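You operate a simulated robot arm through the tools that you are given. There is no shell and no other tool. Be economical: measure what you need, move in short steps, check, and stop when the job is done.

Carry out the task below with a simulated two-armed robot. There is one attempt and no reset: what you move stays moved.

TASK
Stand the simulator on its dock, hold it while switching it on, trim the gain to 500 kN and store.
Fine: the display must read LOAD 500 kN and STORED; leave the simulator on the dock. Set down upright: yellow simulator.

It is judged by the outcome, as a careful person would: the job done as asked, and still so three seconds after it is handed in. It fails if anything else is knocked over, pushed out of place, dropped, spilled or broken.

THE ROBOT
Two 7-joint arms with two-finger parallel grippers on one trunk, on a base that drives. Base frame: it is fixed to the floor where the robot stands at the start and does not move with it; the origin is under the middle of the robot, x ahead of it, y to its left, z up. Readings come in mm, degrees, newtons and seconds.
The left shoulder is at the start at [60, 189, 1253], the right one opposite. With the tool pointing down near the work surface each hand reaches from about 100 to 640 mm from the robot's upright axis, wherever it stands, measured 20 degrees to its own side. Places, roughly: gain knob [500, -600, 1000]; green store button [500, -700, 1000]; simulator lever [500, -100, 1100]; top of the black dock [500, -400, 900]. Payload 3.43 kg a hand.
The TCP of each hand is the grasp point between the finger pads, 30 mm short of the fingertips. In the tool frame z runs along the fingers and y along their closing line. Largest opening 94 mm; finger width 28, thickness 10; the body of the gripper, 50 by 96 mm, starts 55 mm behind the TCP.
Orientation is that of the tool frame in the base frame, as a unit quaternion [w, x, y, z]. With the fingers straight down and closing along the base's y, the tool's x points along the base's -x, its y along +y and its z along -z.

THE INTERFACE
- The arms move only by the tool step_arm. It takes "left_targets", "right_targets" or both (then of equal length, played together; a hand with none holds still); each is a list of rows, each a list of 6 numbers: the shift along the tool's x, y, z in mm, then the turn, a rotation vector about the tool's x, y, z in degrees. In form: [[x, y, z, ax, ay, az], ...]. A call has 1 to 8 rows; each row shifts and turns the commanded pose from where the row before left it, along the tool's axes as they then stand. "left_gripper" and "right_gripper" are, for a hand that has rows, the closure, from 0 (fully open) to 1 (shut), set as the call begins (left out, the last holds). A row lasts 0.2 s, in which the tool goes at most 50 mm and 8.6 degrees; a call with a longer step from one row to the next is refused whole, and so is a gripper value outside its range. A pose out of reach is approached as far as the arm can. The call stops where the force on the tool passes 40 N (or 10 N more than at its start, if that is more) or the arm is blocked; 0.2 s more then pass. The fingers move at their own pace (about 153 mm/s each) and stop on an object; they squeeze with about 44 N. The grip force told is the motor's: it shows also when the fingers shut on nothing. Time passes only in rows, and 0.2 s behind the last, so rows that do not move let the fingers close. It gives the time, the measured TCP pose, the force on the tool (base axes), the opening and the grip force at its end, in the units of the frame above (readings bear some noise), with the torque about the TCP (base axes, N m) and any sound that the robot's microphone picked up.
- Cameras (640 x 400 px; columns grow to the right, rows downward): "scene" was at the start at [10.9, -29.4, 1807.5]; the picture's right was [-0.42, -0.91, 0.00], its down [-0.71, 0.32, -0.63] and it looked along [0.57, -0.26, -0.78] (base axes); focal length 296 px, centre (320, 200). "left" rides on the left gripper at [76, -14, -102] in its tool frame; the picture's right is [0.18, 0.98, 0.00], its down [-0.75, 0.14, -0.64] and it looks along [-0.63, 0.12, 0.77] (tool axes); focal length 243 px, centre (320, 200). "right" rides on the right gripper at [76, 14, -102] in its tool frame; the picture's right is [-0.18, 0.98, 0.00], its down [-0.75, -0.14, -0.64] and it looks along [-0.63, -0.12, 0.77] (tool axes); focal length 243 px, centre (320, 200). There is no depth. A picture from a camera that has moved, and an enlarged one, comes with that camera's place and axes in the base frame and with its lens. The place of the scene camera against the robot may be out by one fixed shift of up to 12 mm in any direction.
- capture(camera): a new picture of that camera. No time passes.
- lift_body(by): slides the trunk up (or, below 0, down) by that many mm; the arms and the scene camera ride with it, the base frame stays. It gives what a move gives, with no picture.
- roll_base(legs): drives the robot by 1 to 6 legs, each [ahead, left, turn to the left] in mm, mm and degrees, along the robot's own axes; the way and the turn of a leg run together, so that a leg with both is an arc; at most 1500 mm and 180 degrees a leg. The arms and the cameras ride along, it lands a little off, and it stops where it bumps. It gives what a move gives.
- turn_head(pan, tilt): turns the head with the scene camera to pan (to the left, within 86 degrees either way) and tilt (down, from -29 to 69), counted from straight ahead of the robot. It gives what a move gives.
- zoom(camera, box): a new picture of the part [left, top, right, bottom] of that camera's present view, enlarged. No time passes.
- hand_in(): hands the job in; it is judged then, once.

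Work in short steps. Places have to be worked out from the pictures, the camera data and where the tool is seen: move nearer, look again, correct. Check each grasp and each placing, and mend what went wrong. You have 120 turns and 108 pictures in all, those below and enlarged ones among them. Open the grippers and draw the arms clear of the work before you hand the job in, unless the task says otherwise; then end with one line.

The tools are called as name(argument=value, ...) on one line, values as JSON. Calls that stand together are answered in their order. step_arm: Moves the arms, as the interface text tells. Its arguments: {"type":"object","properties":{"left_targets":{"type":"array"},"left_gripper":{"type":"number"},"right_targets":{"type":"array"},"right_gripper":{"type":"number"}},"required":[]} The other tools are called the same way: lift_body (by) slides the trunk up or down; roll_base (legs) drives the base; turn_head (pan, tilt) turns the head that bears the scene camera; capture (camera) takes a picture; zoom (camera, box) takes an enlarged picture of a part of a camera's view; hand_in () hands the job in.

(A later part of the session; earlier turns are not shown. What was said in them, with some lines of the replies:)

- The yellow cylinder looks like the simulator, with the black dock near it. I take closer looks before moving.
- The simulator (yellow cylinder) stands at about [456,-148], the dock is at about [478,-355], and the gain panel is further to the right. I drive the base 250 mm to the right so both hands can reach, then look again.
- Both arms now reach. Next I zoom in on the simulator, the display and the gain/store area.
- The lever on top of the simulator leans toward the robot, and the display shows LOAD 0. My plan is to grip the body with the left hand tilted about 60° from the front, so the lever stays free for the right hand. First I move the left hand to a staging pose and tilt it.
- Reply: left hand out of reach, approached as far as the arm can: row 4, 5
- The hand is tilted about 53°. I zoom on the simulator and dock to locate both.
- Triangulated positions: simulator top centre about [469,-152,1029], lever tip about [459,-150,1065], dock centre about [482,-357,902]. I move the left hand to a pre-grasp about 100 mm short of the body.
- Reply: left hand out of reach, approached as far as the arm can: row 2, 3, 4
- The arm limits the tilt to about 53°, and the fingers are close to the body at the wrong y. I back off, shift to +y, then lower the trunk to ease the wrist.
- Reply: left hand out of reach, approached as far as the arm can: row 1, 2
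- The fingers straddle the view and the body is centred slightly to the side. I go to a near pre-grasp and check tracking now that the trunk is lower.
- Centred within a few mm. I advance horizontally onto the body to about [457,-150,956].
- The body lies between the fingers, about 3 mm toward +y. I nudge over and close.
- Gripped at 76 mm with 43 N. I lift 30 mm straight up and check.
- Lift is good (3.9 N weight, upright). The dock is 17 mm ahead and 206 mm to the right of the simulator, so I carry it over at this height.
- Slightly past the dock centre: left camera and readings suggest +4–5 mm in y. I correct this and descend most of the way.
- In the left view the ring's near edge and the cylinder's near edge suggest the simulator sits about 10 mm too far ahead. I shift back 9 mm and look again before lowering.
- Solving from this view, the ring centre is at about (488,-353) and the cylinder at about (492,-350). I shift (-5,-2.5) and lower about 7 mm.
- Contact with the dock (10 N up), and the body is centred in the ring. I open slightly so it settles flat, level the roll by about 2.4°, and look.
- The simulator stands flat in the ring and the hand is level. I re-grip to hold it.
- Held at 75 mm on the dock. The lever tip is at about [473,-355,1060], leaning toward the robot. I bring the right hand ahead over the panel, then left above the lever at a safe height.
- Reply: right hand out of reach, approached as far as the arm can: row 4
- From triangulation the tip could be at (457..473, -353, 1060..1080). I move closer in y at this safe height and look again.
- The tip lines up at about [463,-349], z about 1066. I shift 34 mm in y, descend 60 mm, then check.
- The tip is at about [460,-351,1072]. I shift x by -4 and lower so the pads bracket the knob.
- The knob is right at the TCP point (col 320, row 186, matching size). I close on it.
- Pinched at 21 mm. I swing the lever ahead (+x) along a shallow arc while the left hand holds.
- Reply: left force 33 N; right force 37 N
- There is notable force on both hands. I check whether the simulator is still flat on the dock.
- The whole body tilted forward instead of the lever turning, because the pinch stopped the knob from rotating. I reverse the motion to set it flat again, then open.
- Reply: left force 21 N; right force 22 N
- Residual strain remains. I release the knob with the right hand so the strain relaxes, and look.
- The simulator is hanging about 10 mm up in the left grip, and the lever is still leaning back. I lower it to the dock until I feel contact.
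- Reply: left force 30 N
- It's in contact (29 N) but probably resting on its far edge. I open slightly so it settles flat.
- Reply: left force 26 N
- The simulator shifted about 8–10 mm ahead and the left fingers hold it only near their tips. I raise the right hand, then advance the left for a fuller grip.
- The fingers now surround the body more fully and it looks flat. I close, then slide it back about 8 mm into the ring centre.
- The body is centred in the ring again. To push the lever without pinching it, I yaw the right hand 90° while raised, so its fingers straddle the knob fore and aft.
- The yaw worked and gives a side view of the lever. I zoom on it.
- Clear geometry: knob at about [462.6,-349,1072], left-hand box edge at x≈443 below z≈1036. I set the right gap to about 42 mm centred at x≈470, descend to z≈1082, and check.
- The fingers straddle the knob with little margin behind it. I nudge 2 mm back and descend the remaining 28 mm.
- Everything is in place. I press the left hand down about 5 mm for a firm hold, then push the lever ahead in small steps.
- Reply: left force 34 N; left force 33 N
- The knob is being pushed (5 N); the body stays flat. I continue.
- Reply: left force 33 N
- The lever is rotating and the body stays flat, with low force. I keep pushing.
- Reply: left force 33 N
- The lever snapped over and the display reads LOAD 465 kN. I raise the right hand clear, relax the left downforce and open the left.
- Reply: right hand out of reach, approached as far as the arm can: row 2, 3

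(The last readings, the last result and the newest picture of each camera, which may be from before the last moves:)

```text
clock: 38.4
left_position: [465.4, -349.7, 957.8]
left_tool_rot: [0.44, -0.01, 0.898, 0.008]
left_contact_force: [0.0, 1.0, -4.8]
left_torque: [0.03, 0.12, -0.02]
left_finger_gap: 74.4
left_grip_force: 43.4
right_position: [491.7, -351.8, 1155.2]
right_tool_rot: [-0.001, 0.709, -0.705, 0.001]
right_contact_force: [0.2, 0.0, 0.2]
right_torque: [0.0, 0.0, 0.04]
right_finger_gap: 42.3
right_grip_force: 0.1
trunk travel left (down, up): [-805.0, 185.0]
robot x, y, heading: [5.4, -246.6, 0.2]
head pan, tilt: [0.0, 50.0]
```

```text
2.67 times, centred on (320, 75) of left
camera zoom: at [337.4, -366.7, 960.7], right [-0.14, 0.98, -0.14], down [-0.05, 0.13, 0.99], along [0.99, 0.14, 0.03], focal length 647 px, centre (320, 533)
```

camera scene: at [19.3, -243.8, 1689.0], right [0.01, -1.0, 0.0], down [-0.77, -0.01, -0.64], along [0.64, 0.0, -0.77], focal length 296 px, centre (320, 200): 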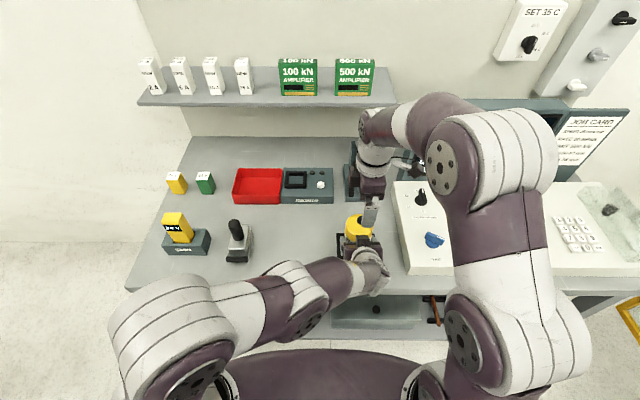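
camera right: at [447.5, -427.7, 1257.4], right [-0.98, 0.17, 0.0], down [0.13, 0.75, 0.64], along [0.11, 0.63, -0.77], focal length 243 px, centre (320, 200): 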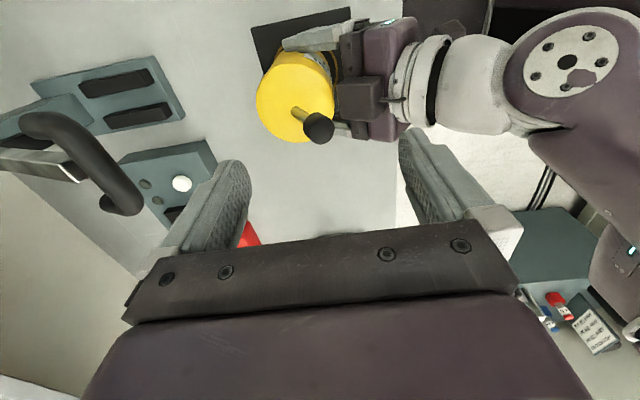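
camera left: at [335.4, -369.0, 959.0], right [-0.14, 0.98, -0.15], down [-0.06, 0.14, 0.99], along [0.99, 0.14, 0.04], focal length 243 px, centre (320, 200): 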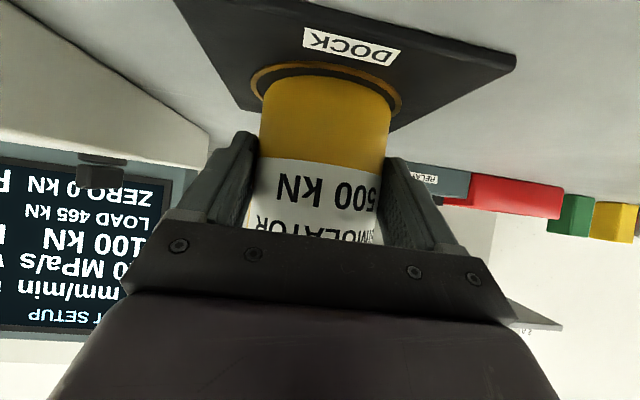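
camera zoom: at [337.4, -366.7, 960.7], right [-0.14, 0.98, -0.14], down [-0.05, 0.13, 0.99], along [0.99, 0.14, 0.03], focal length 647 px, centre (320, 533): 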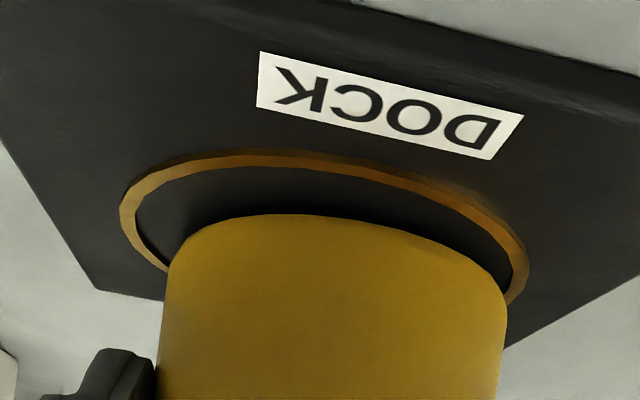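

It hangs slightly (4.8 N). I shift back 4 mm, lower it until contact, then open.

step_arm(left_targets=[[2.4, 0, -3.2, 0, 0, 0], [2, 0, 1.5, 0, 0, 0], [1.6, 0, 1.2, 0, 0, 0]])

step_arm(left_targets=[[0, 0, 0, 0, 0, 0], [0, 0, 0, 0, 0, 0], [0, 0, 0, 0, 0, 0]], left_gripper=0.08)

capture(camera="left")

```text
clock: 39.2
left_position: [461.5, -350.8, 955.4]
left_tool_rot: [0.443, -0.011, 0.896, 0.006]
left_contact_force: [-0.3, -0.1, -4.1]
left_torque: [-0.01, 0.08, 0.0]
left_finger_gap: 74.6
left_grip_force: 44.1
right_position: [491.7, -353.0, 1155.5]
right_tool_rot: [0.001, 0.71, -0.704, 0.0]
right_contact_force: [-0.5, -0.3, 1.2]
right_torque: [0.03, 0.03, 0.03]
right_finger_gap: 42.1
right_grip_force: 0.0
trunk travel left (down, up): [-805.0, 185.0]
robot x, y, heading: [-1.8, -245.3, 0.3]
head pan, tilt: [0.0, 50.0]
```

```text
clock: 40.0
left_position: [461.1, -351.2, 956.5]
left_tool_rot: [0.443, -0.011, 0.896, 0.006]
left_contact_force: [0.1, 0.3, 0.8]
left_torque: [0.03, 0.01, -0.02]
left_finger_gap: 86.3
left_grip_force: 0.0
right_position: [492.2, -352.0, 1155.7]
right_tool_rot: [0.0, 0.71, -0.704, 0.0]
right_contact_force: [-0.4, 0.8, -0.8]
right_torque: [0.01, 0.01, 0.0]
right_finger_gap: 42.4
right_grip_force: 0.1
trunk travel left (down, up): [-805.0, 185.0]
robot x, y, heading: [-0.1, -245.9, 0.3]
head pan, tilt: [0.0, 50.0]
```

```text
38 pictures are left
camera left: at [333.2, -369.0, 958.1], right [-0.14, 0.98, -0.14], down [-0.06, 0.14, 0.99], along [0.99, 0.14, 0.04], focal length 243 px, centre (320, 200)
```

left: 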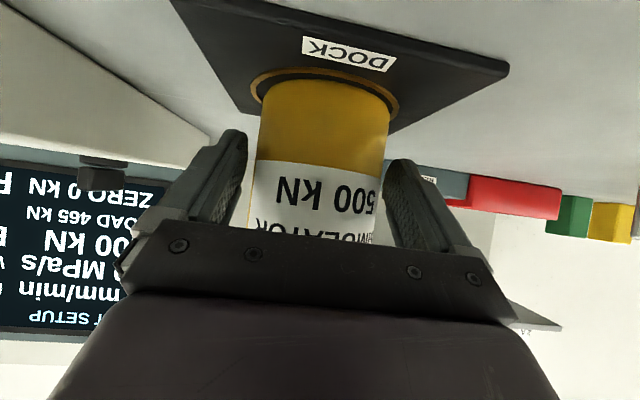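

Seated flat and centred, LOAD 465 kN still showing. I open fully and withdraw the left hand straight back, then up.

step_arm(left_targets=[[0, 1, 0, 0, 0, 0], [24, 0, -32, 0, 0, 0], [24, 0, -32, 0, 0, 0], [24, 0, -32, 0, 0, 0]], left_gripper=0)

step_arm(left_targets=[[-30, 25, -24, 0, 0, 0], [-30, 25, -24, 0, 0, 0], [-20, 35, -16, 0, 0, 0], [0, 45, 0, 0, 0, 0]])

capture(camera="left")

capture(camera="scene")

```text
clock: 41.2
left_position: [366.4, -340.5, 964.6]
left_tool_rot: [0.446, -0.049, 0.894, 0.013]
left_contact_force: [-0.3, 0.2, 0.4]
left_torque: [-0.03, -0.03, -0.01]
left_finger_gap: 94.2
left_grip_force: 0.1
right_position: [491.0, -353.0, 1156.0]
right_tool_rot: [0.0, 0.709, -0.705, 0.0]
right_contact_force: [0.2, 0.3, 0.7]
right_torque: [0.04, -0.03, 0.0]
right_finger_gap: 42.3
right_grip_force: 0.0
trunk travel left (down, up): [-805.0, 185.0]
robot x, y, heading: [0.4, -248.5, 0.0]
head pan, tilt: [0.0, 50.0]
stopped in row 4 (left hand): the arm was blocked; the commanded pose is now the measured one
```

```text
clock: 42.2
left_position: [350.6, -209.7, 1062.7]
left_tool_rot: [0.446, -0.048, 0.894, 0.011]
left_contact_force: [-1.1, 0.0, 0.2]
left_torque: [-0.01, -0.01, -0.06]
left_finger_gap: 94.2
left_grip_force: 0.0
right_position: [491.6, -350.6, 1155.5]
right_tool_rot: [0.001, 0.709, -0.705, 0.001]
right_contact_force: [-0.2, 0.3, -0.3]
right_torque: [-0.03, -0.01, -0.01]
right_finger_gap: 42.3
right_grip_force: 0.0
trunk travel left (down, up): [-805.0, 185.0]
robot x, y, heading: [2.0, -246.2, 0.4]
head pan, tilt: [0.0, 50.0]
```

```text
37 pictures are left
camera left: at [223.8, -236.7, 1064.1], right [-0.21, 0.96, -0.17], down [-0.08, 0.16, 0.98], along [0.98, 0.22, 0.04], focal length 243 px, centre (320, 200)
```

left: 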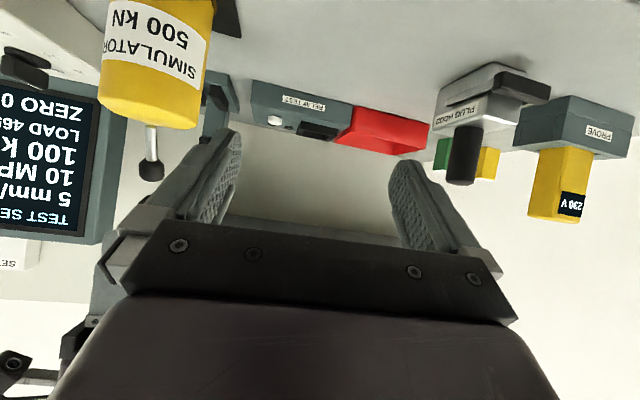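

```text
36 pictures are left
camera scene: at [19.8, -242.1, 1688.9], right [0.01, -1.0, 0.0], down [-0.77, -0.01, -0.64], along [0.64, 0.0, -0.77], focal length 296 px, centre (320, 200)
```

scene: 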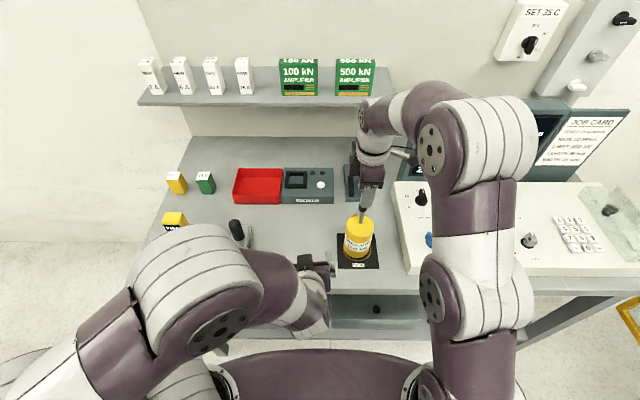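

The simulator stands on the dock, lever on, LOAD 465. Now the gain knob: its bar lies roughly along y, so the present right-hand yaw (closing along x) suits it. I drive 200 mm to the right.

roll_base(legs=[[0, -200, 0]])

capture(camera="right")

capture(camera="scene")

```text
clock: 43.8
left_position: [352.3, -411.8, 1062.7]
left_tool_rot: [0.446, -0.05, 0.893, 0.014]
left_contact_force: [0.5, 0.5, -0.3]
left_torque: [0.02, -0.03, 0.01]
left_finger_gap: 94.1
left_grip_force: 0.0
right_position: [494.5, -551.8, 1155.0]
right_tool_rot: [0.0, 0.711, -0.704, 0.0]
right_contact_force: [0.1, -0.6, -0.5]
right_torque: [0.0, 0.02, -0.04]
right_finger_gap: 42.3
right_grip_force: 0.1
trunk travel left (down, up): [-805.0, 185.0]
robot x, y, heading: [-0.2, -447.8, 0.6]
head pan, tilt: [0.0, 50.0]
```

```text
35 pictures are left
camera right: at [480.9, -628.8, 1259.3], right [-0.98, 0.17, 0.0], down [0.13, 0.76, 0.64], along [0.11, 0.63, -0.77], focal length 243 px, centre (320, 200)
```

right: 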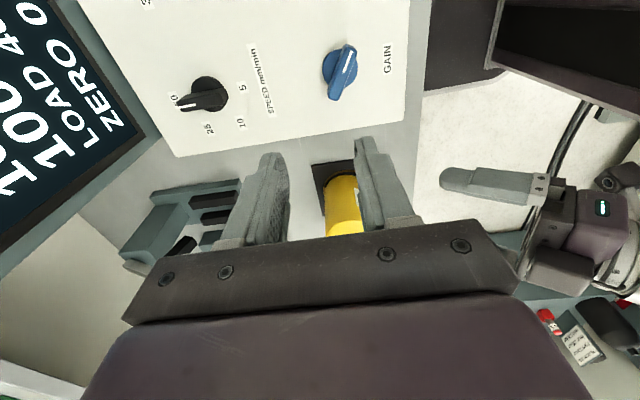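

```text
34 pictures are left
camera scene: at [21.5, -444.6, 1688.9], right [0.01, -1.0, 0.0], down [-0.77, -0.01, -0.64], along [0.64, 0.01, -0.77], focal length 296 px, centre (320, 200)
```

scene: 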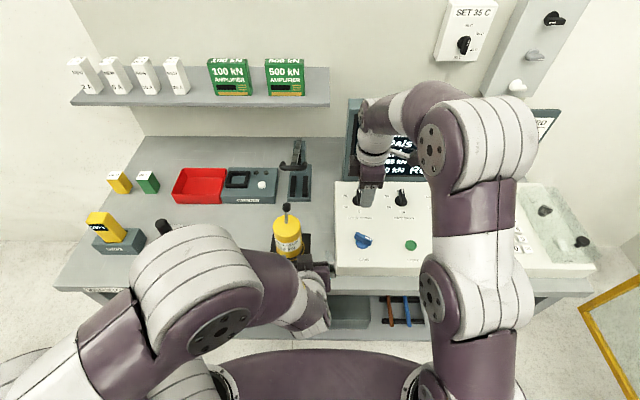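

The gain knob is at about [471,-563,973]. I check the panel slope and knob details from the left camera and a zoom of the right.

capture(camera="left")

zoom(camera="right", box=[260, 10, 420, 110])

zoom(camera="scene", box=[270, 190, 462, 310])

```text
33 pictures are left
camera left: at [225.4, -438.2, 1063.7], right [-0.21, 0.96, -0.17], down [-0.08, 0.15, 0.99], along [0.97, 0.22, 0.04], focal length 243 px, centre (320, 200)
```

left: 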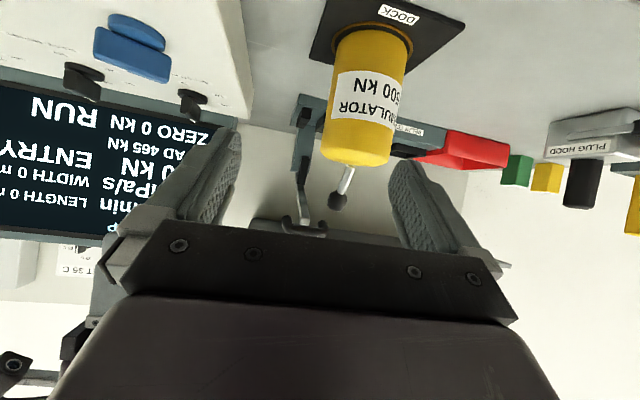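

```text
4.00 times, centred on (340, 60) of right
camera zoom: at [480.9, -628.8, 1259.3], right [-0.98, 0.17, 0.0], down [0.13, 0.76, 0.64], along [0.11, 0.63, -0.77], focal length 970 px, centre (240, 760)
```

zoom: 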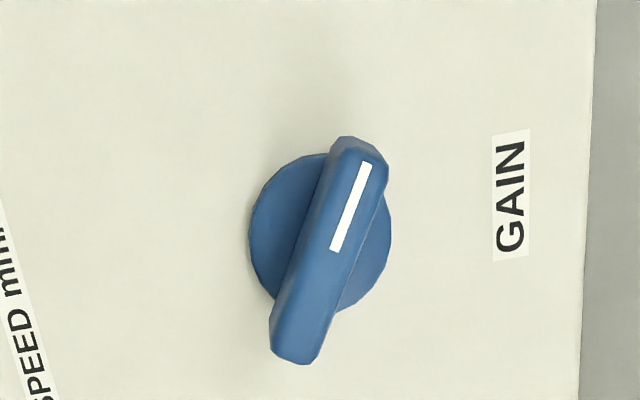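

```text
3.33 times, centred on (366, 250) of scene
camera zoom: at [21.5, -444.6, 1688.9], right [0.01, -1.0, 0.0], down [-0.77, -0.01, -0.64], along [0.64, 0.01, -0.77], focal length 986 px, centre (167, 33)
```

zoom: 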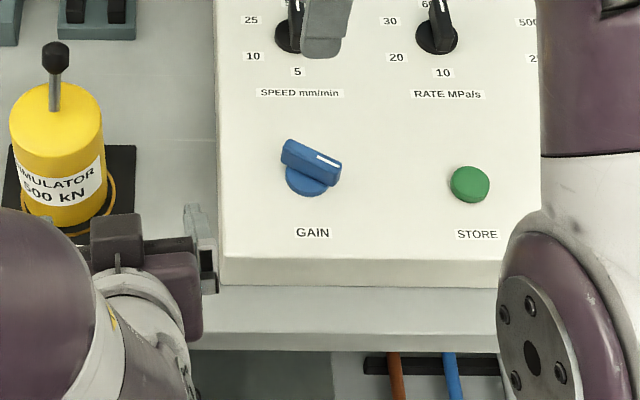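

The panel is flat (surface z≈940), and the knob centre is at about [468,-564] with its top at z≈973. The bar points 26° off -y toward the robot. I align the hand with the bar and descend partway.

step_arm(right_targets=[[12, 26.5, 0, 0, 0, 0], [0, 0, 0, 0, 0, 8.5], [0, 0, 0, 0, 0, 8.5], [0, 0, 0, 0, 0, 8.5], [0, 0, 45, 0, 0, 0], [0, 0, 45, 0, 0, 0]])

capture(camera="right")

```text
clock: 45.2
left_position: [352.7, -411.2, 1061.9]
left_tool_rot: [0.446, -0.05, 0.894, 0.014]
left_contact_force: [0.2, -0.5, 0.6]
left_torque: [0.02, 0.01, 0.01]
left_finger_gap: 94.1
left_grip_force: 0.1
right_position: [468.1, -565.4, 1066.1]
right_tool_rot: [0.0, -0.537, 0.843, 0.0]
right_contact_force: [0.3, 0.8, -0.3]
right_torque: [0.01, -0.01, -0.06]
right_finger_gap: 42.4
right_grip_force: 0.0
trunk travel left (down, up): [-805.0, 185.0]
robot x, y, heading: [-1.5, -449.4, 0.6]
head pan, tilt: [0.0, 50.0]
```

```text
30 pictures are left
camera right: at [423.6, -628.2, 1170.1], right [-0.81, 0.58, 0.0], down [0.45, 0.62, 0.64], along [0.37, 0.52, -0.77], focal length 243 px, centre (320, 200)
```

right: 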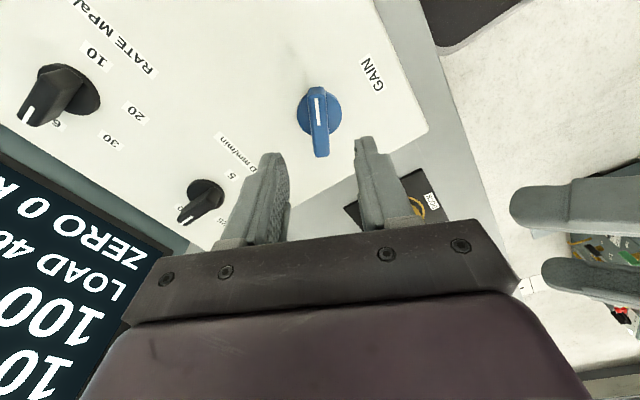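

Aligned with the bar and offset about 5 mm along it. I correct and descend to z≈992.

step_arm(right_targets=[[-5, 0, 35, 0, 0, 0], [0, 0, 30, 0, 0, 0], [0, 0, 9, 0, 0, 0]])

capture(camera="right")

zoom(camera="scene", box=[300, 80, 492, 200])

```text
clock: 46.0
left_position: [350.4, -411.8, 1061.3]
left_tool_rot: [0.446, -0.05, 0.894, 0.014]
left_contact_force: [0.4, 0.5, 0.2]
left_torque: [0.02, 0.03, 0.05]
left_finger_gap: 94.2
left_grip_force: 0.0
right_position: [470.4, -560.3, 993.1]
right_tool_rot: [0.001, -0.538, 0.843, -0.001]
right_contact_force: [-0.8, 0.3, 0.7]
right_torque: [-0.03, 0.0, -0.01]
right_finger_gap: 42.2
right_grip_force: 0.0
trunk travel left (down, up): [-805.0, 185.0]
robot x, y, heading: [3.2, -448.7, 0.6]
head pan, tilt: [0.0, 50.0]
```

```text
29 pictures are left
camera right: at [424.7, -623.7, 1095.8], right [-0.81, 0.58, 0.0], down [0.44, 0.62, 0.64], along [0.37, 0.52, -0.77], focal length 243 px, centre (320, 200)
```

right: 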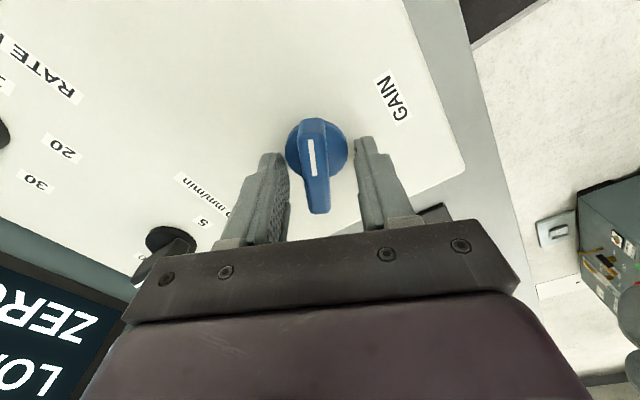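

```text
3.33 times, centred on (396, 140) of scene
camera zoom: at [21.0, -445.3, 1689.0], right [0.01, -1.0, 0.0], down [-0.77, -0.01, -0.64], along [0.64, 0.01, -0.77], focal length 986 px, centre (67, 400)
```

zoom: 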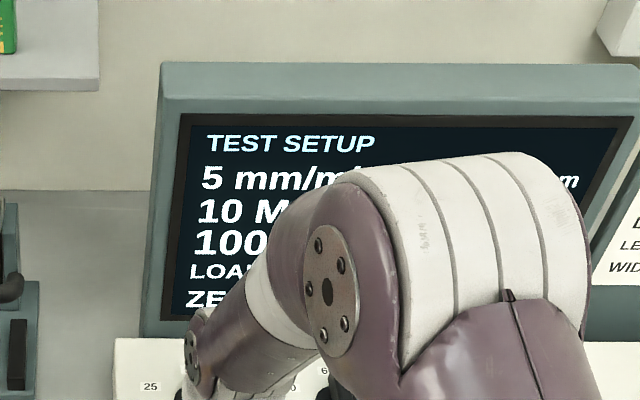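

The bar is between the tips, about 2–3 mm off centre. I correct, lower 7 mm more, and close gently.

step_arm(right_targets=[[2, -2.5, 0, 0, 0, 0], [0, 0, 4, 0, 0, 0], [0, 0, 3, 0, 0, 0]])

step_arm(right_targets=[[0, 0, 0, 0, 0, 0], [0, 0, 0, 0, 0, 0], [0, 0, 0, 0, 0, 0]], right_gripper=1)

capture(camera="right")

capture(camera="left")

```text
clock: 46.8
left_position: [351.7, -411.6, 1061.9]
left_tool_rot: [0.446, -0.049, 0.893, 0.013]
left_contact_force: [-0.6, 0.8, 0.3]
left_torque: [0.0, 0.02, 0.05]
left_finger_gap: 94.1
left_grip_force: 0.1
right_position: [471.4, -562.8, 984.2]
right_tool_rot: [-0.001, -0.538, 0.843, 0.0]
right_contact_force: [0.4, -0.2, -0.3]
right_torque: [0.0, -0.02, -0.03]
right_finger_gap: 42.2
right_grip_force: 0.0
trunk travel left (down, up): [-805.0, 185.0]
robot x, y, heading: [6.2, -447.3, 0.6]
head pan, tilt: [0.0, 50.0]
```

```text
clock: 47.6
left_position: [351.5, -411.0, 1061.7]
left_tool_rot: [0.446, -0.05, 0.894, 0.014]
left_contact_force: [0.9, 0.2, 0.8]
left_torque: [0.01, -0.02, -0.01]
left_finger_gap: 94.0
left_grip_force: 0.1
right_position: [468.8, -562.4, 984.4]
right_tool_rot: [-0.001, -0.537, 0.843, 0.0]
right_contact_force: [-7.0, 2.2, -4.2]
right_torque: [0.05, 0.21, 0.01]
right_finger_gap: 39.0
right_grip_force: 44.6
trunk travel left (down, up): [-805.0, 185.0]
robot x, y, heading: [5.7, -449.7, 0.5]
head pan, tilt: [0.0, 50.0]
```

```text
27 pictures are left
camera right: at [425.3, -626.9, 1088.6], right [-0.81, 0.58, 0.0], down [0.45, 0.62, 0.64], along [0.37, 0.52, -0.77], focal length 243 px, centre (320, 200)
```

right: 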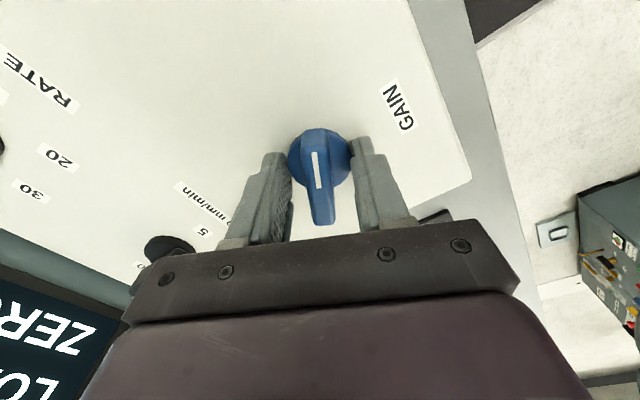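

```text
26 pictures are left
camera left: at [224.9, -438.4, 1063.7], right [-0.21, 0.96, -0.17], down [-0.08, 0.15, 0.99], along [0.97, 0.22, 0.04], focal length 243 px, centre (320, 200)
```

left: 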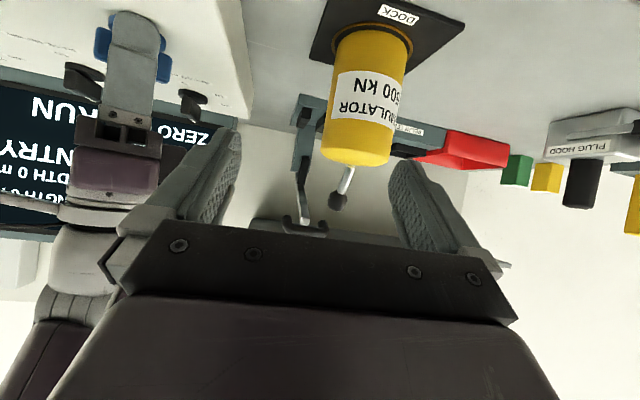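

The tips closed on the round base (39 mm). I open, raise 8 mm so only the bar is gripped, and close again.

step_arm(right_targets=[[0, 0, 0, 0, 0, 0], [0, 0, -5, 0, 0, 0], [0, 0, -4, 0, 0, 0]], right_gripper=0.55)

step_arm(right_targets=[[0, 0, 0, 0, 0, 0], [0, 0, 0, 0, 0, 0], [0, 0, 0, 0, 0, 0]], right_gripper=1)

capture(camera="right")

```text
clock: 48.4
left_position: [350.7, -410.7, 1060.9]
left_tool_rot: [0.446, -0.049, 0.893, 0.013]
left_contact_force: [0.6, -0.2, 0.4]
left_torque: [-0.03, 0.01, -0.01]
left_finger_gap: 94.2
left_grip_force: 0.0
right_position: [470.1, -563.3, 993.1]
right_tool_rot: [0.0, -0.538, 0.843, -0.001]
right_contact_force: [0.7, 0.2, -0.4]
right_torque: [0.0, 0.0, -0.01]
right_finger_gap: 42.3
right_grip_force: 0.0
trunk travel left (down, up): [-805.0, 185.0]
robot x, y, heading: [3.6, -450.3, 0.4]
head pan, tilt: [0.0, 50.0]
```

```text
clock: 49.2
left_position: [349.3, -410.6, 1063.2]
left_tool_rot: [0.447, -0.051, 0.893, 0.014]
left_contact_force: [0.2, 0.9, 0.5]
left_torque: [-0.01, 0.06, 0.0]
left_finger_gap: 94.0
left_grip_force: 0.0
right_position: [470.3, -562.0, 996.0]
right_tool_rot: [0.002, -0.538, 0.843, -0.001]
right_contact_force: [-3.8, 3.1, 19.2]
right_torque: [-0.22, 1.2, -0.01]
right_finger_gap: 13.8
right_grip_force: 45.3
trunk travel left (down, up): [-805.0, 185.0]
robot x, y, heading: [1.5, -446.8, 0.9]
head pan, tilt: [0.0, 50.0]
```

```text
25 pictures are left
camera right: at [425.1, -626.0, 1099.1], right [-0.81, 0.58, 0.0], down [0.44, 0.62, 0.64], along [0.38, 0.52, -0.77], focal length 243 px, centre (320, 200)
```

right: 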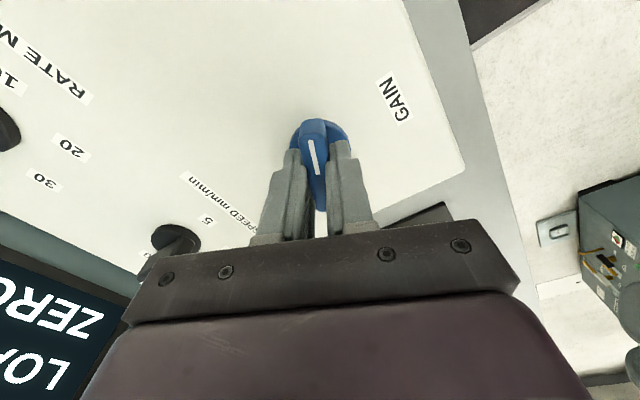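

The bar is gripped (13.8 mm). I raise 3 mm to relieve the pressure on the base, and move the left hand 130 mm to the left so its camera can see the LOAD line past the right hand.

step_arm(right_targets=[[0, 0, -2, 0, 0, 0], [0, 0, -1.5, 0, 0, 0], [0, 0, 0, 0, 0, 0]], left_targets=[[0, 43, 0, 0, 0, 0], [0, 43, 0, 0, 0, 0], [0, 43, 0, 0, 0, 0]])

zoom(camera="left", box=[0, 50, 240, 200])

```text
clock: 50.0
left_position: [373.4, -317.4, 1086.7]
left_tool_rot: [0.442, -0.049, 0.895, 0.022]
left_contact_force: [-0.4, -0.2, -0.5]
left_torque: [0.02, -0.02, -0.01]
left_finger_gap: 93.8
left_grip_force: 0.0
left hand out of reach, approached as far as the arm can: row 2, 3
right_position: [470.8, -562.4, 995.5]
right_tool_rot: [-0.003, -0.539, 0.842, 0.001]
right_contact_force: [-5.8, 10.2, -17.5]
right_torque: [0.21, -0.96, -0.08]
right_finger_gap: 13.9
right_grip_force: 45.1
trunk travel left (down, up): [-805.0, 185.0]
robot x, y, heading: [4.2, -448.4, 0.6]
head pan, tilt: [0.0, 50.0]
```

```text
2.67 times, centred on (120, 125) of left
camera zoom: at [247.9, -344.7, 1088.7], right [-0.22, 0.96, -0.15], down [-0.07, 0.14, 0.99], along [0.97, 0.22, 0.04], focal length 647 px, centre (853, 400)
```

zoom: 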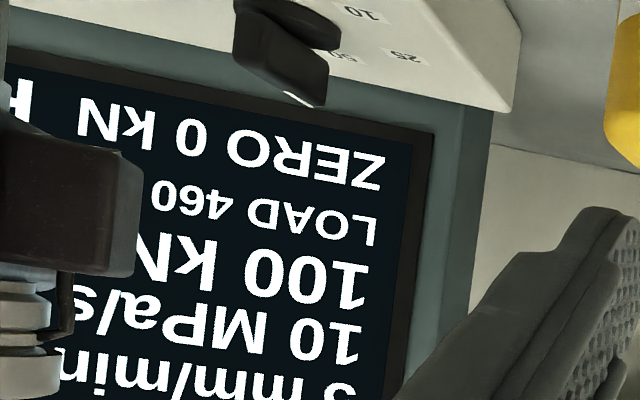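

The left camera shows LOAD 460 (the grip turned it slightly). I relieve the vertical pull and turn clockwise 8°.

step_arm(right_targets=[[0, 0, 1.8, 0, 0, 0], [0, 0, 0, 0, 0, 4], [0, 0, 0, 0, 0, 4], [0, 0, 0, 0, 0, 0]])

zoom(camera="left", box=[0, 50, 240, 200])

```text
clock: 51.0
left_position: [373.1, -318.0, 1086.6]
left_tool_rot: [0.443, -0.049, 0.895, 0.022]
left_contact_force: [-0.8, 0.1, -1.7]
left_torque: [0.0, -0.03, -0.01]
left_finger_gap: 94.2
left_grip_force: 0.0
right_position: [469.6, -562.0, 995.7]
right_tool_rot: [0.0, -0.478, 0.879, 0.0]
right_contact_force: [-4.3, 5.5, -4.4]
right_torque: [-1.07, 0.96, 0.02]
right_finger_gap: 13.6
right_grip_force: 44.7
trunk travel left (down, up): [-805.0, 185.0]
robot x, y, heading: [2.1, -445.6, 0.4]
head pan, tilt: [0.0, 50.0]
```

```text
2.67 times, centred on (120, 125) of left
camera zoom: at [247.6, -345.5, 1089.3], right [-0.22, 0.96, -0.15], down [-0.07, 0.14, 0.99], along [0.97, 0.22, 0.04], focal length 647 px, centre (853, 400)
```

zoom: 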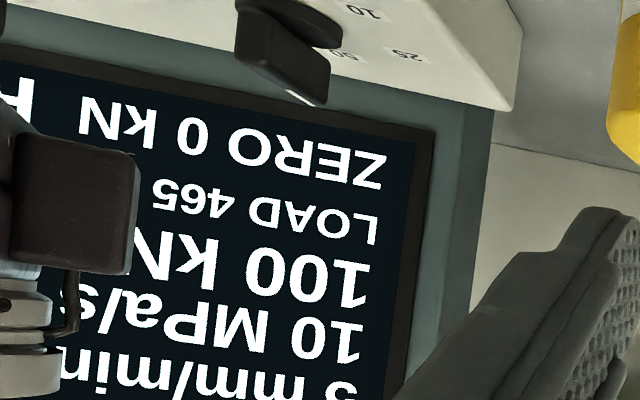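

Clockwise increases the value (465 after 8°). I turn 24° more.

step_arm(right_targets=[[0, 0, 0, 0, 0, 6], [0, 0, 0, 0, 0, 6], [0, 0, 0, 0, 0, 6], [0, 0, 0, 0, 0, 6], [0, 0, 0, 0, 0, 0]])

zoom(camera="left", box=[0, 50, 240, 200])

```text
clock: 52.2
left_position: [372.8, -318.4, 1087.3]
left_tool_rot: [0.443, -0.048, 0.895, 0.023]
left_contact_force: [-0.2, -0.7, -0.1]
left_torque: [0.03, 0.0, -0.01]
left_finger_gap: 94.3
left_grip_force: 0.0
right_position: [470.0, -562.3, 996.0]
right_tool_rot: [0.0, -0.284, 0.959, 0.0]
right_contact_force: [-4.5, -3.0, 2.6]
right_torque: [-0.83, 1.36, 0.01]
right_finger_gap: 14.0
right_grip_force: 45.4
trunk travel left (down, up): [-805.0, 185.0]
robot x, y, heading: [2.4, -448.1, 0.5]
head pan, tilt: [0.0, 50.0]
```

```text
2.67 times, centred on (120, 125) of left
camera zoom: at [247.0, -346.7, 1089.5], right [-0.22, 0.96, -0.15], down [-0.07, 0.14, 0.99], along [0.97, 0.22, 0.04], focal length 647 px, centre (853, 400)
```

zoom: 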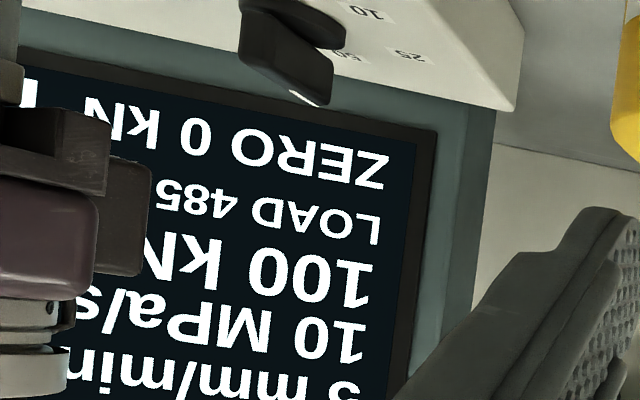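

485 now, so about 5 kN per 6°. I turn 18° more.

step_arm(right_targets=[[0, 0, 0, 0, 0, 6], [0, 0, 0, 0, 0, 6], [0, 0, 0, 0, 0, 6], [0, 0, 0, 0, 0, 0], [0, 0, 0, 0, 0, 0]])

zoom(camera="left", box=[0, 50, 240, 200])

```text
clock: 53.4
left_position: [372.6, -319.6, 1087.6]
left_tool_rot: [0.443, -0.048, 0.895, 0.022]
left_contact_force: [0.3, 0.5, 0.3]
left_torque: [0.02, 0.0, -0.02]
left_finger_gap: 93.8
left_grip_force: 0.1
right_position: [471.2, -562.3, 996.1]
right_tool_rot: [0.0, -0.132, 0.991, 0.0]
right_contact_force: [-2.1, -4.9, 8.0]
right_torque: [-0.45, 1.2, 0.01]
right_finger_gap: 13.6
right_grip_force: 45.4
trunk travel left (down, up): [-805.0, 185.0]
robot x, y, heading: [5.9, -444.2, 0.4]
head pan, tilt: [0.0, 50.0]
```

```text
2.67 times, centred on (120, 125) of left
camera zoom: at [246.8, -347.0, 1089.6], right [-0.22, 0.96, -0.15], down [-0.07, 0.14, 0.99], along [0.97, 0.22, 0.04], focal length 647 px, centre (853, 400)
```

zoom: 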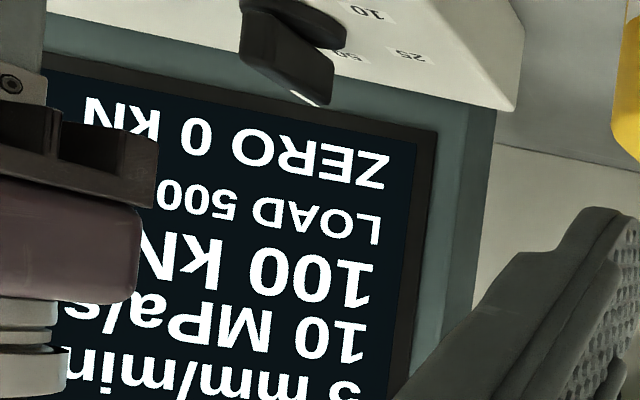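

LOAD 500. I release the knob, raise clear, and re-read the display.

step_arm(right_targets=[[0, 0, 0, 0, 0, 0], [0, 0, 0, 0, 0, 0]], right_gripper=0.6)

step_arm(right_targets=[[0, 0, -20, 0, 0, 0], [0, 0, -40, 0, 0, 0], [0, 0, -40, 0, 0, 0]])

capture(camera="right")

zoom(camera="left", box=[0, 50, 240, 200])

```text
clock: 54.0
left_position: [374.3, -317.4, 1087.4]
left_tool_rot: [0.443, -0.049, 0.895, 0.023]
left_contact_force: [0.5, -0.4, 0.5]
left_torque: [-0.01, 0.0, 0.02]
left_finger_gap: 94.2
left_grip_force: 0.1
right_position: [471.1, -562.8, 995.0]
right_tool_rot: [0.002, -0.131, 0.991, 0.0]
right_contact_force: [0.3, 0.6, 1.1]
right_torque: [0.01, 0.01, -0.03]
right_finger_gap: 37.5
right_grip_force: 0.0
trunk travel left (down, up): [-805.0, 185.0]
robot x, y, heading: [1.3, -446.1, 0.4]
head pan, tilt: [0.0, 50.0]
```

```text
clock: 54.8
left_position: [372.9, -316.9, 1087.1]
left_tool_rot: [0.442, -0.049, 0.895, 0.022]
left_contact_force: [-0.3, -0.8, 1.1]
left_torque: [0.01, 0.01, 0.0]
left_finger_gap: 93.9
left_grip_force: 0.2
right_position: [468.3, -562.3, 1097.5]
right_tool_rot: [0.0, -0.131, 0.991, -0.001]
right_contact_force: [-0.2, 0.0, -0.2]
right_torque: [0.03, -0.01, 0.01]
right_finger_gap: 37.7
right_grip_force: 0.1
trunk travel left (down, up): [-805.0, 185.0]
robot x, y, heading: [2.0, -445.4, 0.7]
head pan, tilt: [0.0, 50.0]
```

```text
20 pictures are left
camera right: at [392.3, -569.8, 1201.1], right [-0.08, 1.0, 0.0], down [0.76, 0.06, 0.64], along [0.64, 0.05, -0.77], focal length 243 px, centre (320, 200)
```

right: 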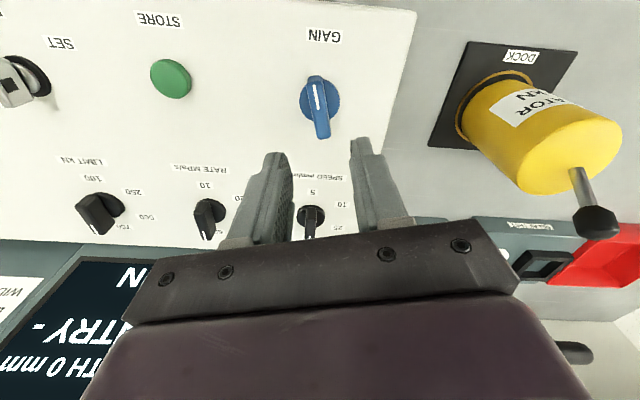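

```text
2.67 times, centred on (120, 125) of left
camera zoom: at [247.1, -346.3, 1089.4], right [-0.22, 0.96, -0.15], down [-0.07, 0.14, 0.99], along [0.97, 0.22, 0.04], focal length 647 px, centre (853, 400)
```

zoom: 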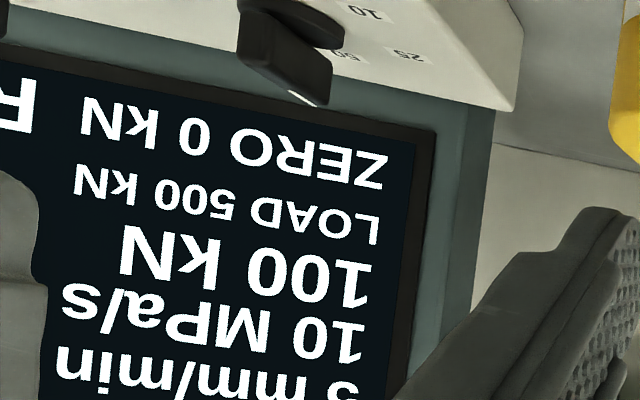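

LOAD 500 kN holds. The store button is at about [464,-702]. I close the right fingers and move above it.

step_arm(right_targets=[[13.4, -44.7, 0, 0, 0, 0], [13.4, -44.7, 0, 0, 0, 0], [13.4, -44.7, 0, 0, 0, 0], [0, 0, 40, 0, 0, 0]], right_gripper=1)

capture(camera="right")

```text
clock: 55.8
left_position: [374.3, -318.6, 1086.4]
left_tool_rot: [0.443, -0.049, 0.895, 0.023]
left_contact_force: [-0.3, -0.7, -0.2]
left_torque: [-0.02, 0.01, -0.02]
left_finger_gap: 94.2
left_grip_force: 0.1
right_position: [468.0, -703.9, 1055.3]
right_tool_rot: [0.0, -0.132, 0.991, 0.0]
right_contact_force: [0.4, -0.2, -0.1]
right_torque: [-0.03, 0.02, 0.03]
right_finger_gap: 0.0
right_grip_force: 33.0
trunk travel left (down, up): [-805.0, 185.0]
robot x, y, heading: [2.5, -451.0, 0.7]
head pan, tilt: [0.0, 50.0]
```

```text
18 pictures are left
camera right: at [391.5, -710.5, 1158.6], right [-0.08, 1.0, 0.0], down [0.76, 0.06, 0.64], along [0.64, 0.05, -0.77], focal length 243 px, centre (320, 200)
```

right: 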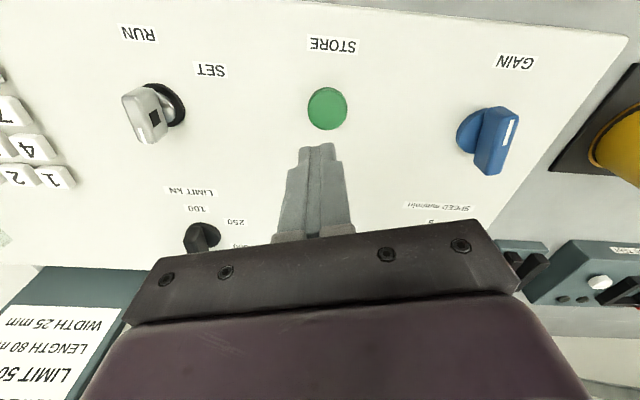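

The button is at about [463,-699]. I correct and descend to just above it.

step_arm(right_targets=[[3.5, 6, 0, 0, 0, 0], [0, 0, 30, 0, 0, 0], [0, 0, 20, 0, 0, 0]])

capture(camera="right")

```text
clock: 56.6
left_position: [373.4, -318.2, 1087.2]
left_tool_rot: [0.442, -0.049, 0.895, 0.023]
left_contact_force: [-0.5, 0.3, -0.8]
left_torque: [-0.01, -0.02, 0.02]
left_finger_gap: 94.1
left_grip_force: 0.2
right_position: [462.4, -698.9, 1005.6]
right_tool_rot: [0.001, -0.131, 0.991, 0.0]
right_contact_force: [0.7, -0.1, 0.5]
right_torque: [0.0, 0.06, 0.01]
right_finger_gap: 0.0
right_grip_force: 32.8
trunk travel left (down, up): [-805.0, 185.0]
robot x, y, heading: [3.6, -446.5, 0.5]
head pan, tilt: [0.0, 50.0]
```

```text
17 pictures are left
camera right: at [385.4, -706.2, 1109.0], right [-0.08, 1.0, 0.0], down [0.76, 0.06, 0.64], along [0.64, 0.05, -0.77], focal length 243 px, centre (320, 200)
```

right: 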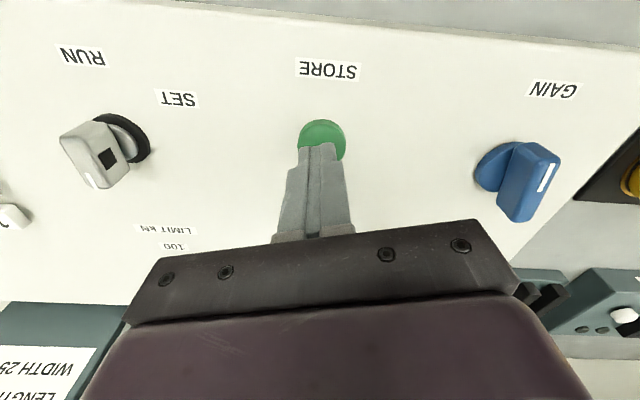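

The tips are over the button. I press down in small steps.

step_arm(right_targets=[[0, 0, 3, 0, 0, 0], [0, 0, 3, 0, 0, 0], [0, 0, 3, 0, 0, 0], [0, 0, 3, 0, 0, 0], [0, 0, 3, 0, 0, 0], [0, 0, 2, 0, 0, 0]])

```text
clock: 58.0
left_position: [370.1, -318.9, 1089.0]
left_tool_rot: [0.444, -0.049, 0.894, 0.023]
left_contact_force: [0.4, -1.1, 0.1]
left_torque: [-0.03, -0.03, -0.04]
left_finger_gap: 94.1
left_grip_force: 0.1
right_position: [463.4, -699.0, 991.1]
right_tool_rot: [0.003, -0.131, 0.991, -0.001]
right_contact_force: [-1.3, -6.3, 22.6]
right_torque: [-0.23, 0.07, 0.08]
right_finger_gap: 0.1
right_grip_force: 32.9
trunk travel left (down, up): [-805.0, 185.0]
robot x, y, heading: [2.3, -447.2, 0.5]
head pan, tilt: [0.0, 50.0]
heard: click
```

A click was heard. I raise the hand, move it aside and read the display.

step_arm(right_targets=[[0, 0, -20, 0, 0, 0], [0, 0, -45, 0, 0, 0], [0, 0, -45, 0, 0, 0], [0, 0, -45, 0, 0, 0]])

zoom(camera="left", box=[0, 30, 304, 220])

capture(camera="scene")

```text
clock: 59.0
left_position: [372.4, -318.0, 1087.6]
left_tool_rot: [0.444, -0.048, 0.895, 0.022]
left_contact_force: [0.4, -0.1, 0.3]
left_torque: [0.06, -0.04, -0.02]
left_finger_gap: 94.0
left_grip_force: 0.1
right_position: [460.3, -698.0, 1144.3]
right_tool_rot: [0.0, -0.131, 0.991, 0.0]
right_contact_force: [-0.2, 0.1, 0.7]
right_torque: [-0.02, 0.01, -0.05]
right_finger_gap: 0.1
right_grip_force: 32.8
trunk travel left (down, up): [-805.0, 185.0]
robot x, y, heading: [3.6, -447.1, 0.3]
head pan, tilt: [0.0, 50.0]
```

```text
2.11 times, centred on (152, 125) of left
camera zoom: at [247.0, -346.1, 1089.4], right [-0.22, 0.96, -0.15], down [-0.07, 0.14, 0.99], along [0.97, 0.22, 0.04], focal length 511 px, centre (674, 358)
```

zoom: 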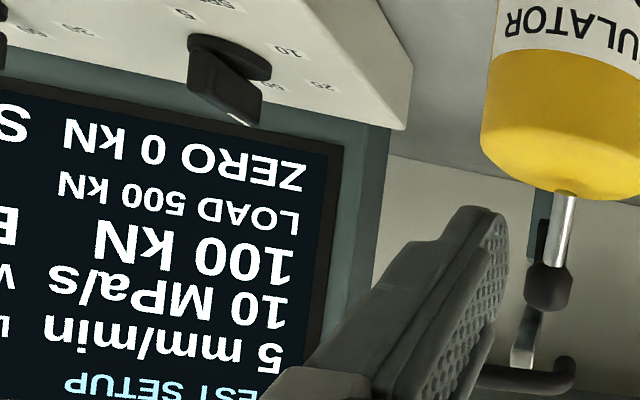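

```text
15 pictures are left
camera scene: at [20.4, -444.9, 1688.9], right [0.01, -1.0, 0.0], down [-0.77, -0.01, -0.64], along [0.64, 0.01, -0.77], focal length 296 px, centre (320, 200)
```

scene: 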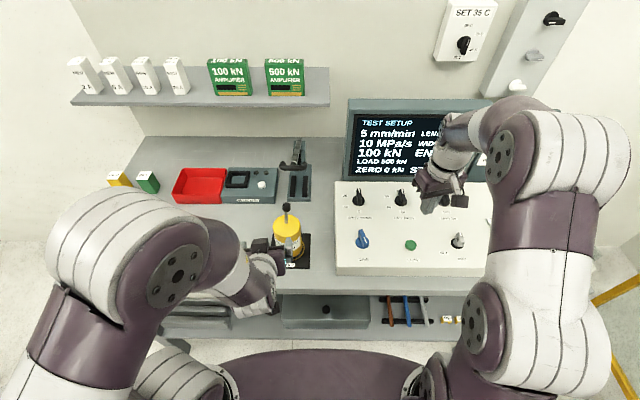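

The status now begins with "S", and LOAD is 500 kN. I drive straight back to draw both arms clear, open the right gripper, then check.

roll_base(legs=[[-250, 0, 0]])

step_arm(right_targets=[[40, -25, 0, 0, 0, 0], [0, -45, 0, 0, 0, 0], [0, -45, 0, 0, 0, 0]], right_gripper=0)

capture(camera="scene")

```text
clock: 60.8
left_position: [123.3, -321.0, 1087.0]
left_tool_rot: [0.441, -0.05, 0.896, 0.024]
left_contact_force: [0.6, -0.2, 0.6]
left_torque: [-0.02, 0.0, 0.02]
left_finger_gap: 93.9
left_grip_force: 0.1
right_position: [212.1, -699.4, 1144.2]
right_tool_rot: [0.0, -0.133, 0.991, 0.001]
right_contact_force: [0.0, 0.0, 0.3]
right_torque: [0.02, 0.01, 0.01]
right_finger_gap: 0.0
right_grip_force: 33.2
trunk travel left (down, up): [-805.0, 185.0]
robot x, y, heading: [-246.1, -452.9, 0.8]
head pan, tilt: [0.0, 50.0]
```

```text
clock: 61.6
left_position: [122.7, -322.5, 1087.3]
left_tool_rot: [0.442, -0.049, 0.895, 0.024]
left_contact_force: [1.1, 0.0, -0.7]
left_torque: [-0.01, 0.02, 0.01]
left_finger_gap: 94.0
left_grip_force: 0.1
right_position: [207.2, -822.8, 1142.7]
right_tool_rot: [-0.001, -0.133, 0.991, 0.002]
right_contact_force: [0.5, -0.2, -0.4]
right_torque: [0.05, 0.01, 0.0]
right_finger_gap: 93.9
right_grip_force: 0.0
trunk travel left (down, up): [-805.0, 185.0]
robot x, y, heading: [-247.1, -447.3, 0.7]
head pan, tilt: [0.0, 50.0]
```

```text
14 pictures are left
camera scene: at [-228.1, -450.1, 1688.9], right [0.01, -1.0, 0.0], down [-0.77, -0.01, -0.64], along [0.64, 0.01, -0.77], focal length 296 px, centre (320, 200)
```

scene: 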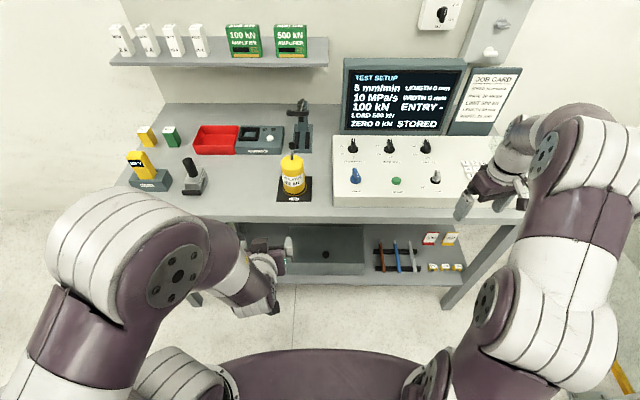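

I verify the display and the simulator with two zooms.

zoom(camera="scene", box=[340, 60, 468, 140])

zoom(camera="scene", box=[230, 130, 358, 210])

```text
5.00 times, centred on (404, 100) of scene
camera zoom: at [-228.1, -450.1, 1688.9], right [0.01, -1.0, 0.0], down [-0.77, -0.01, -0.64], along [0.64, 0.01, -0.77], focal length 1479 px, centre (-100, 700)
```

zoom: 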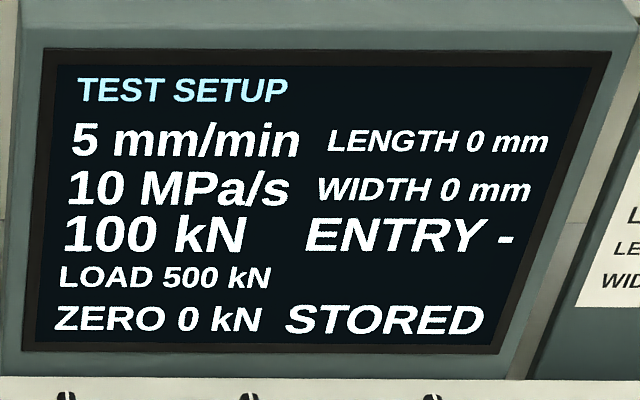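

```text
5.00 times, centred on (294, 170) of scene
camera zoom: at [-228.1, -450.1, 1688.9], right [0.01, -1.0, 0.0], down [-0.77, -0.01, -0.64], along [0.64, 0.01, -0.77], focal length 1479 px, centre (450, 350)
```

zoom: 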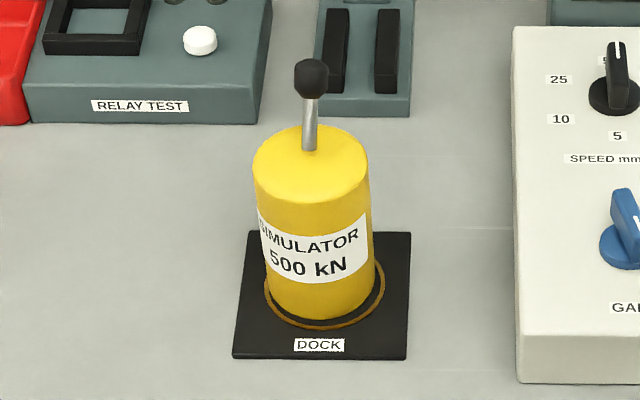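

The display reads LOAD 500 kN and STORED. The simulator stands upright on the dock, with both grippers open and the arms clear, so I hand in.

hand_in()

```text
The job is handed in.
```

The job is done and handed in: the yellow simulator is upright on its dock and switched on, and the display reads LOAD 500 kN and STORED.
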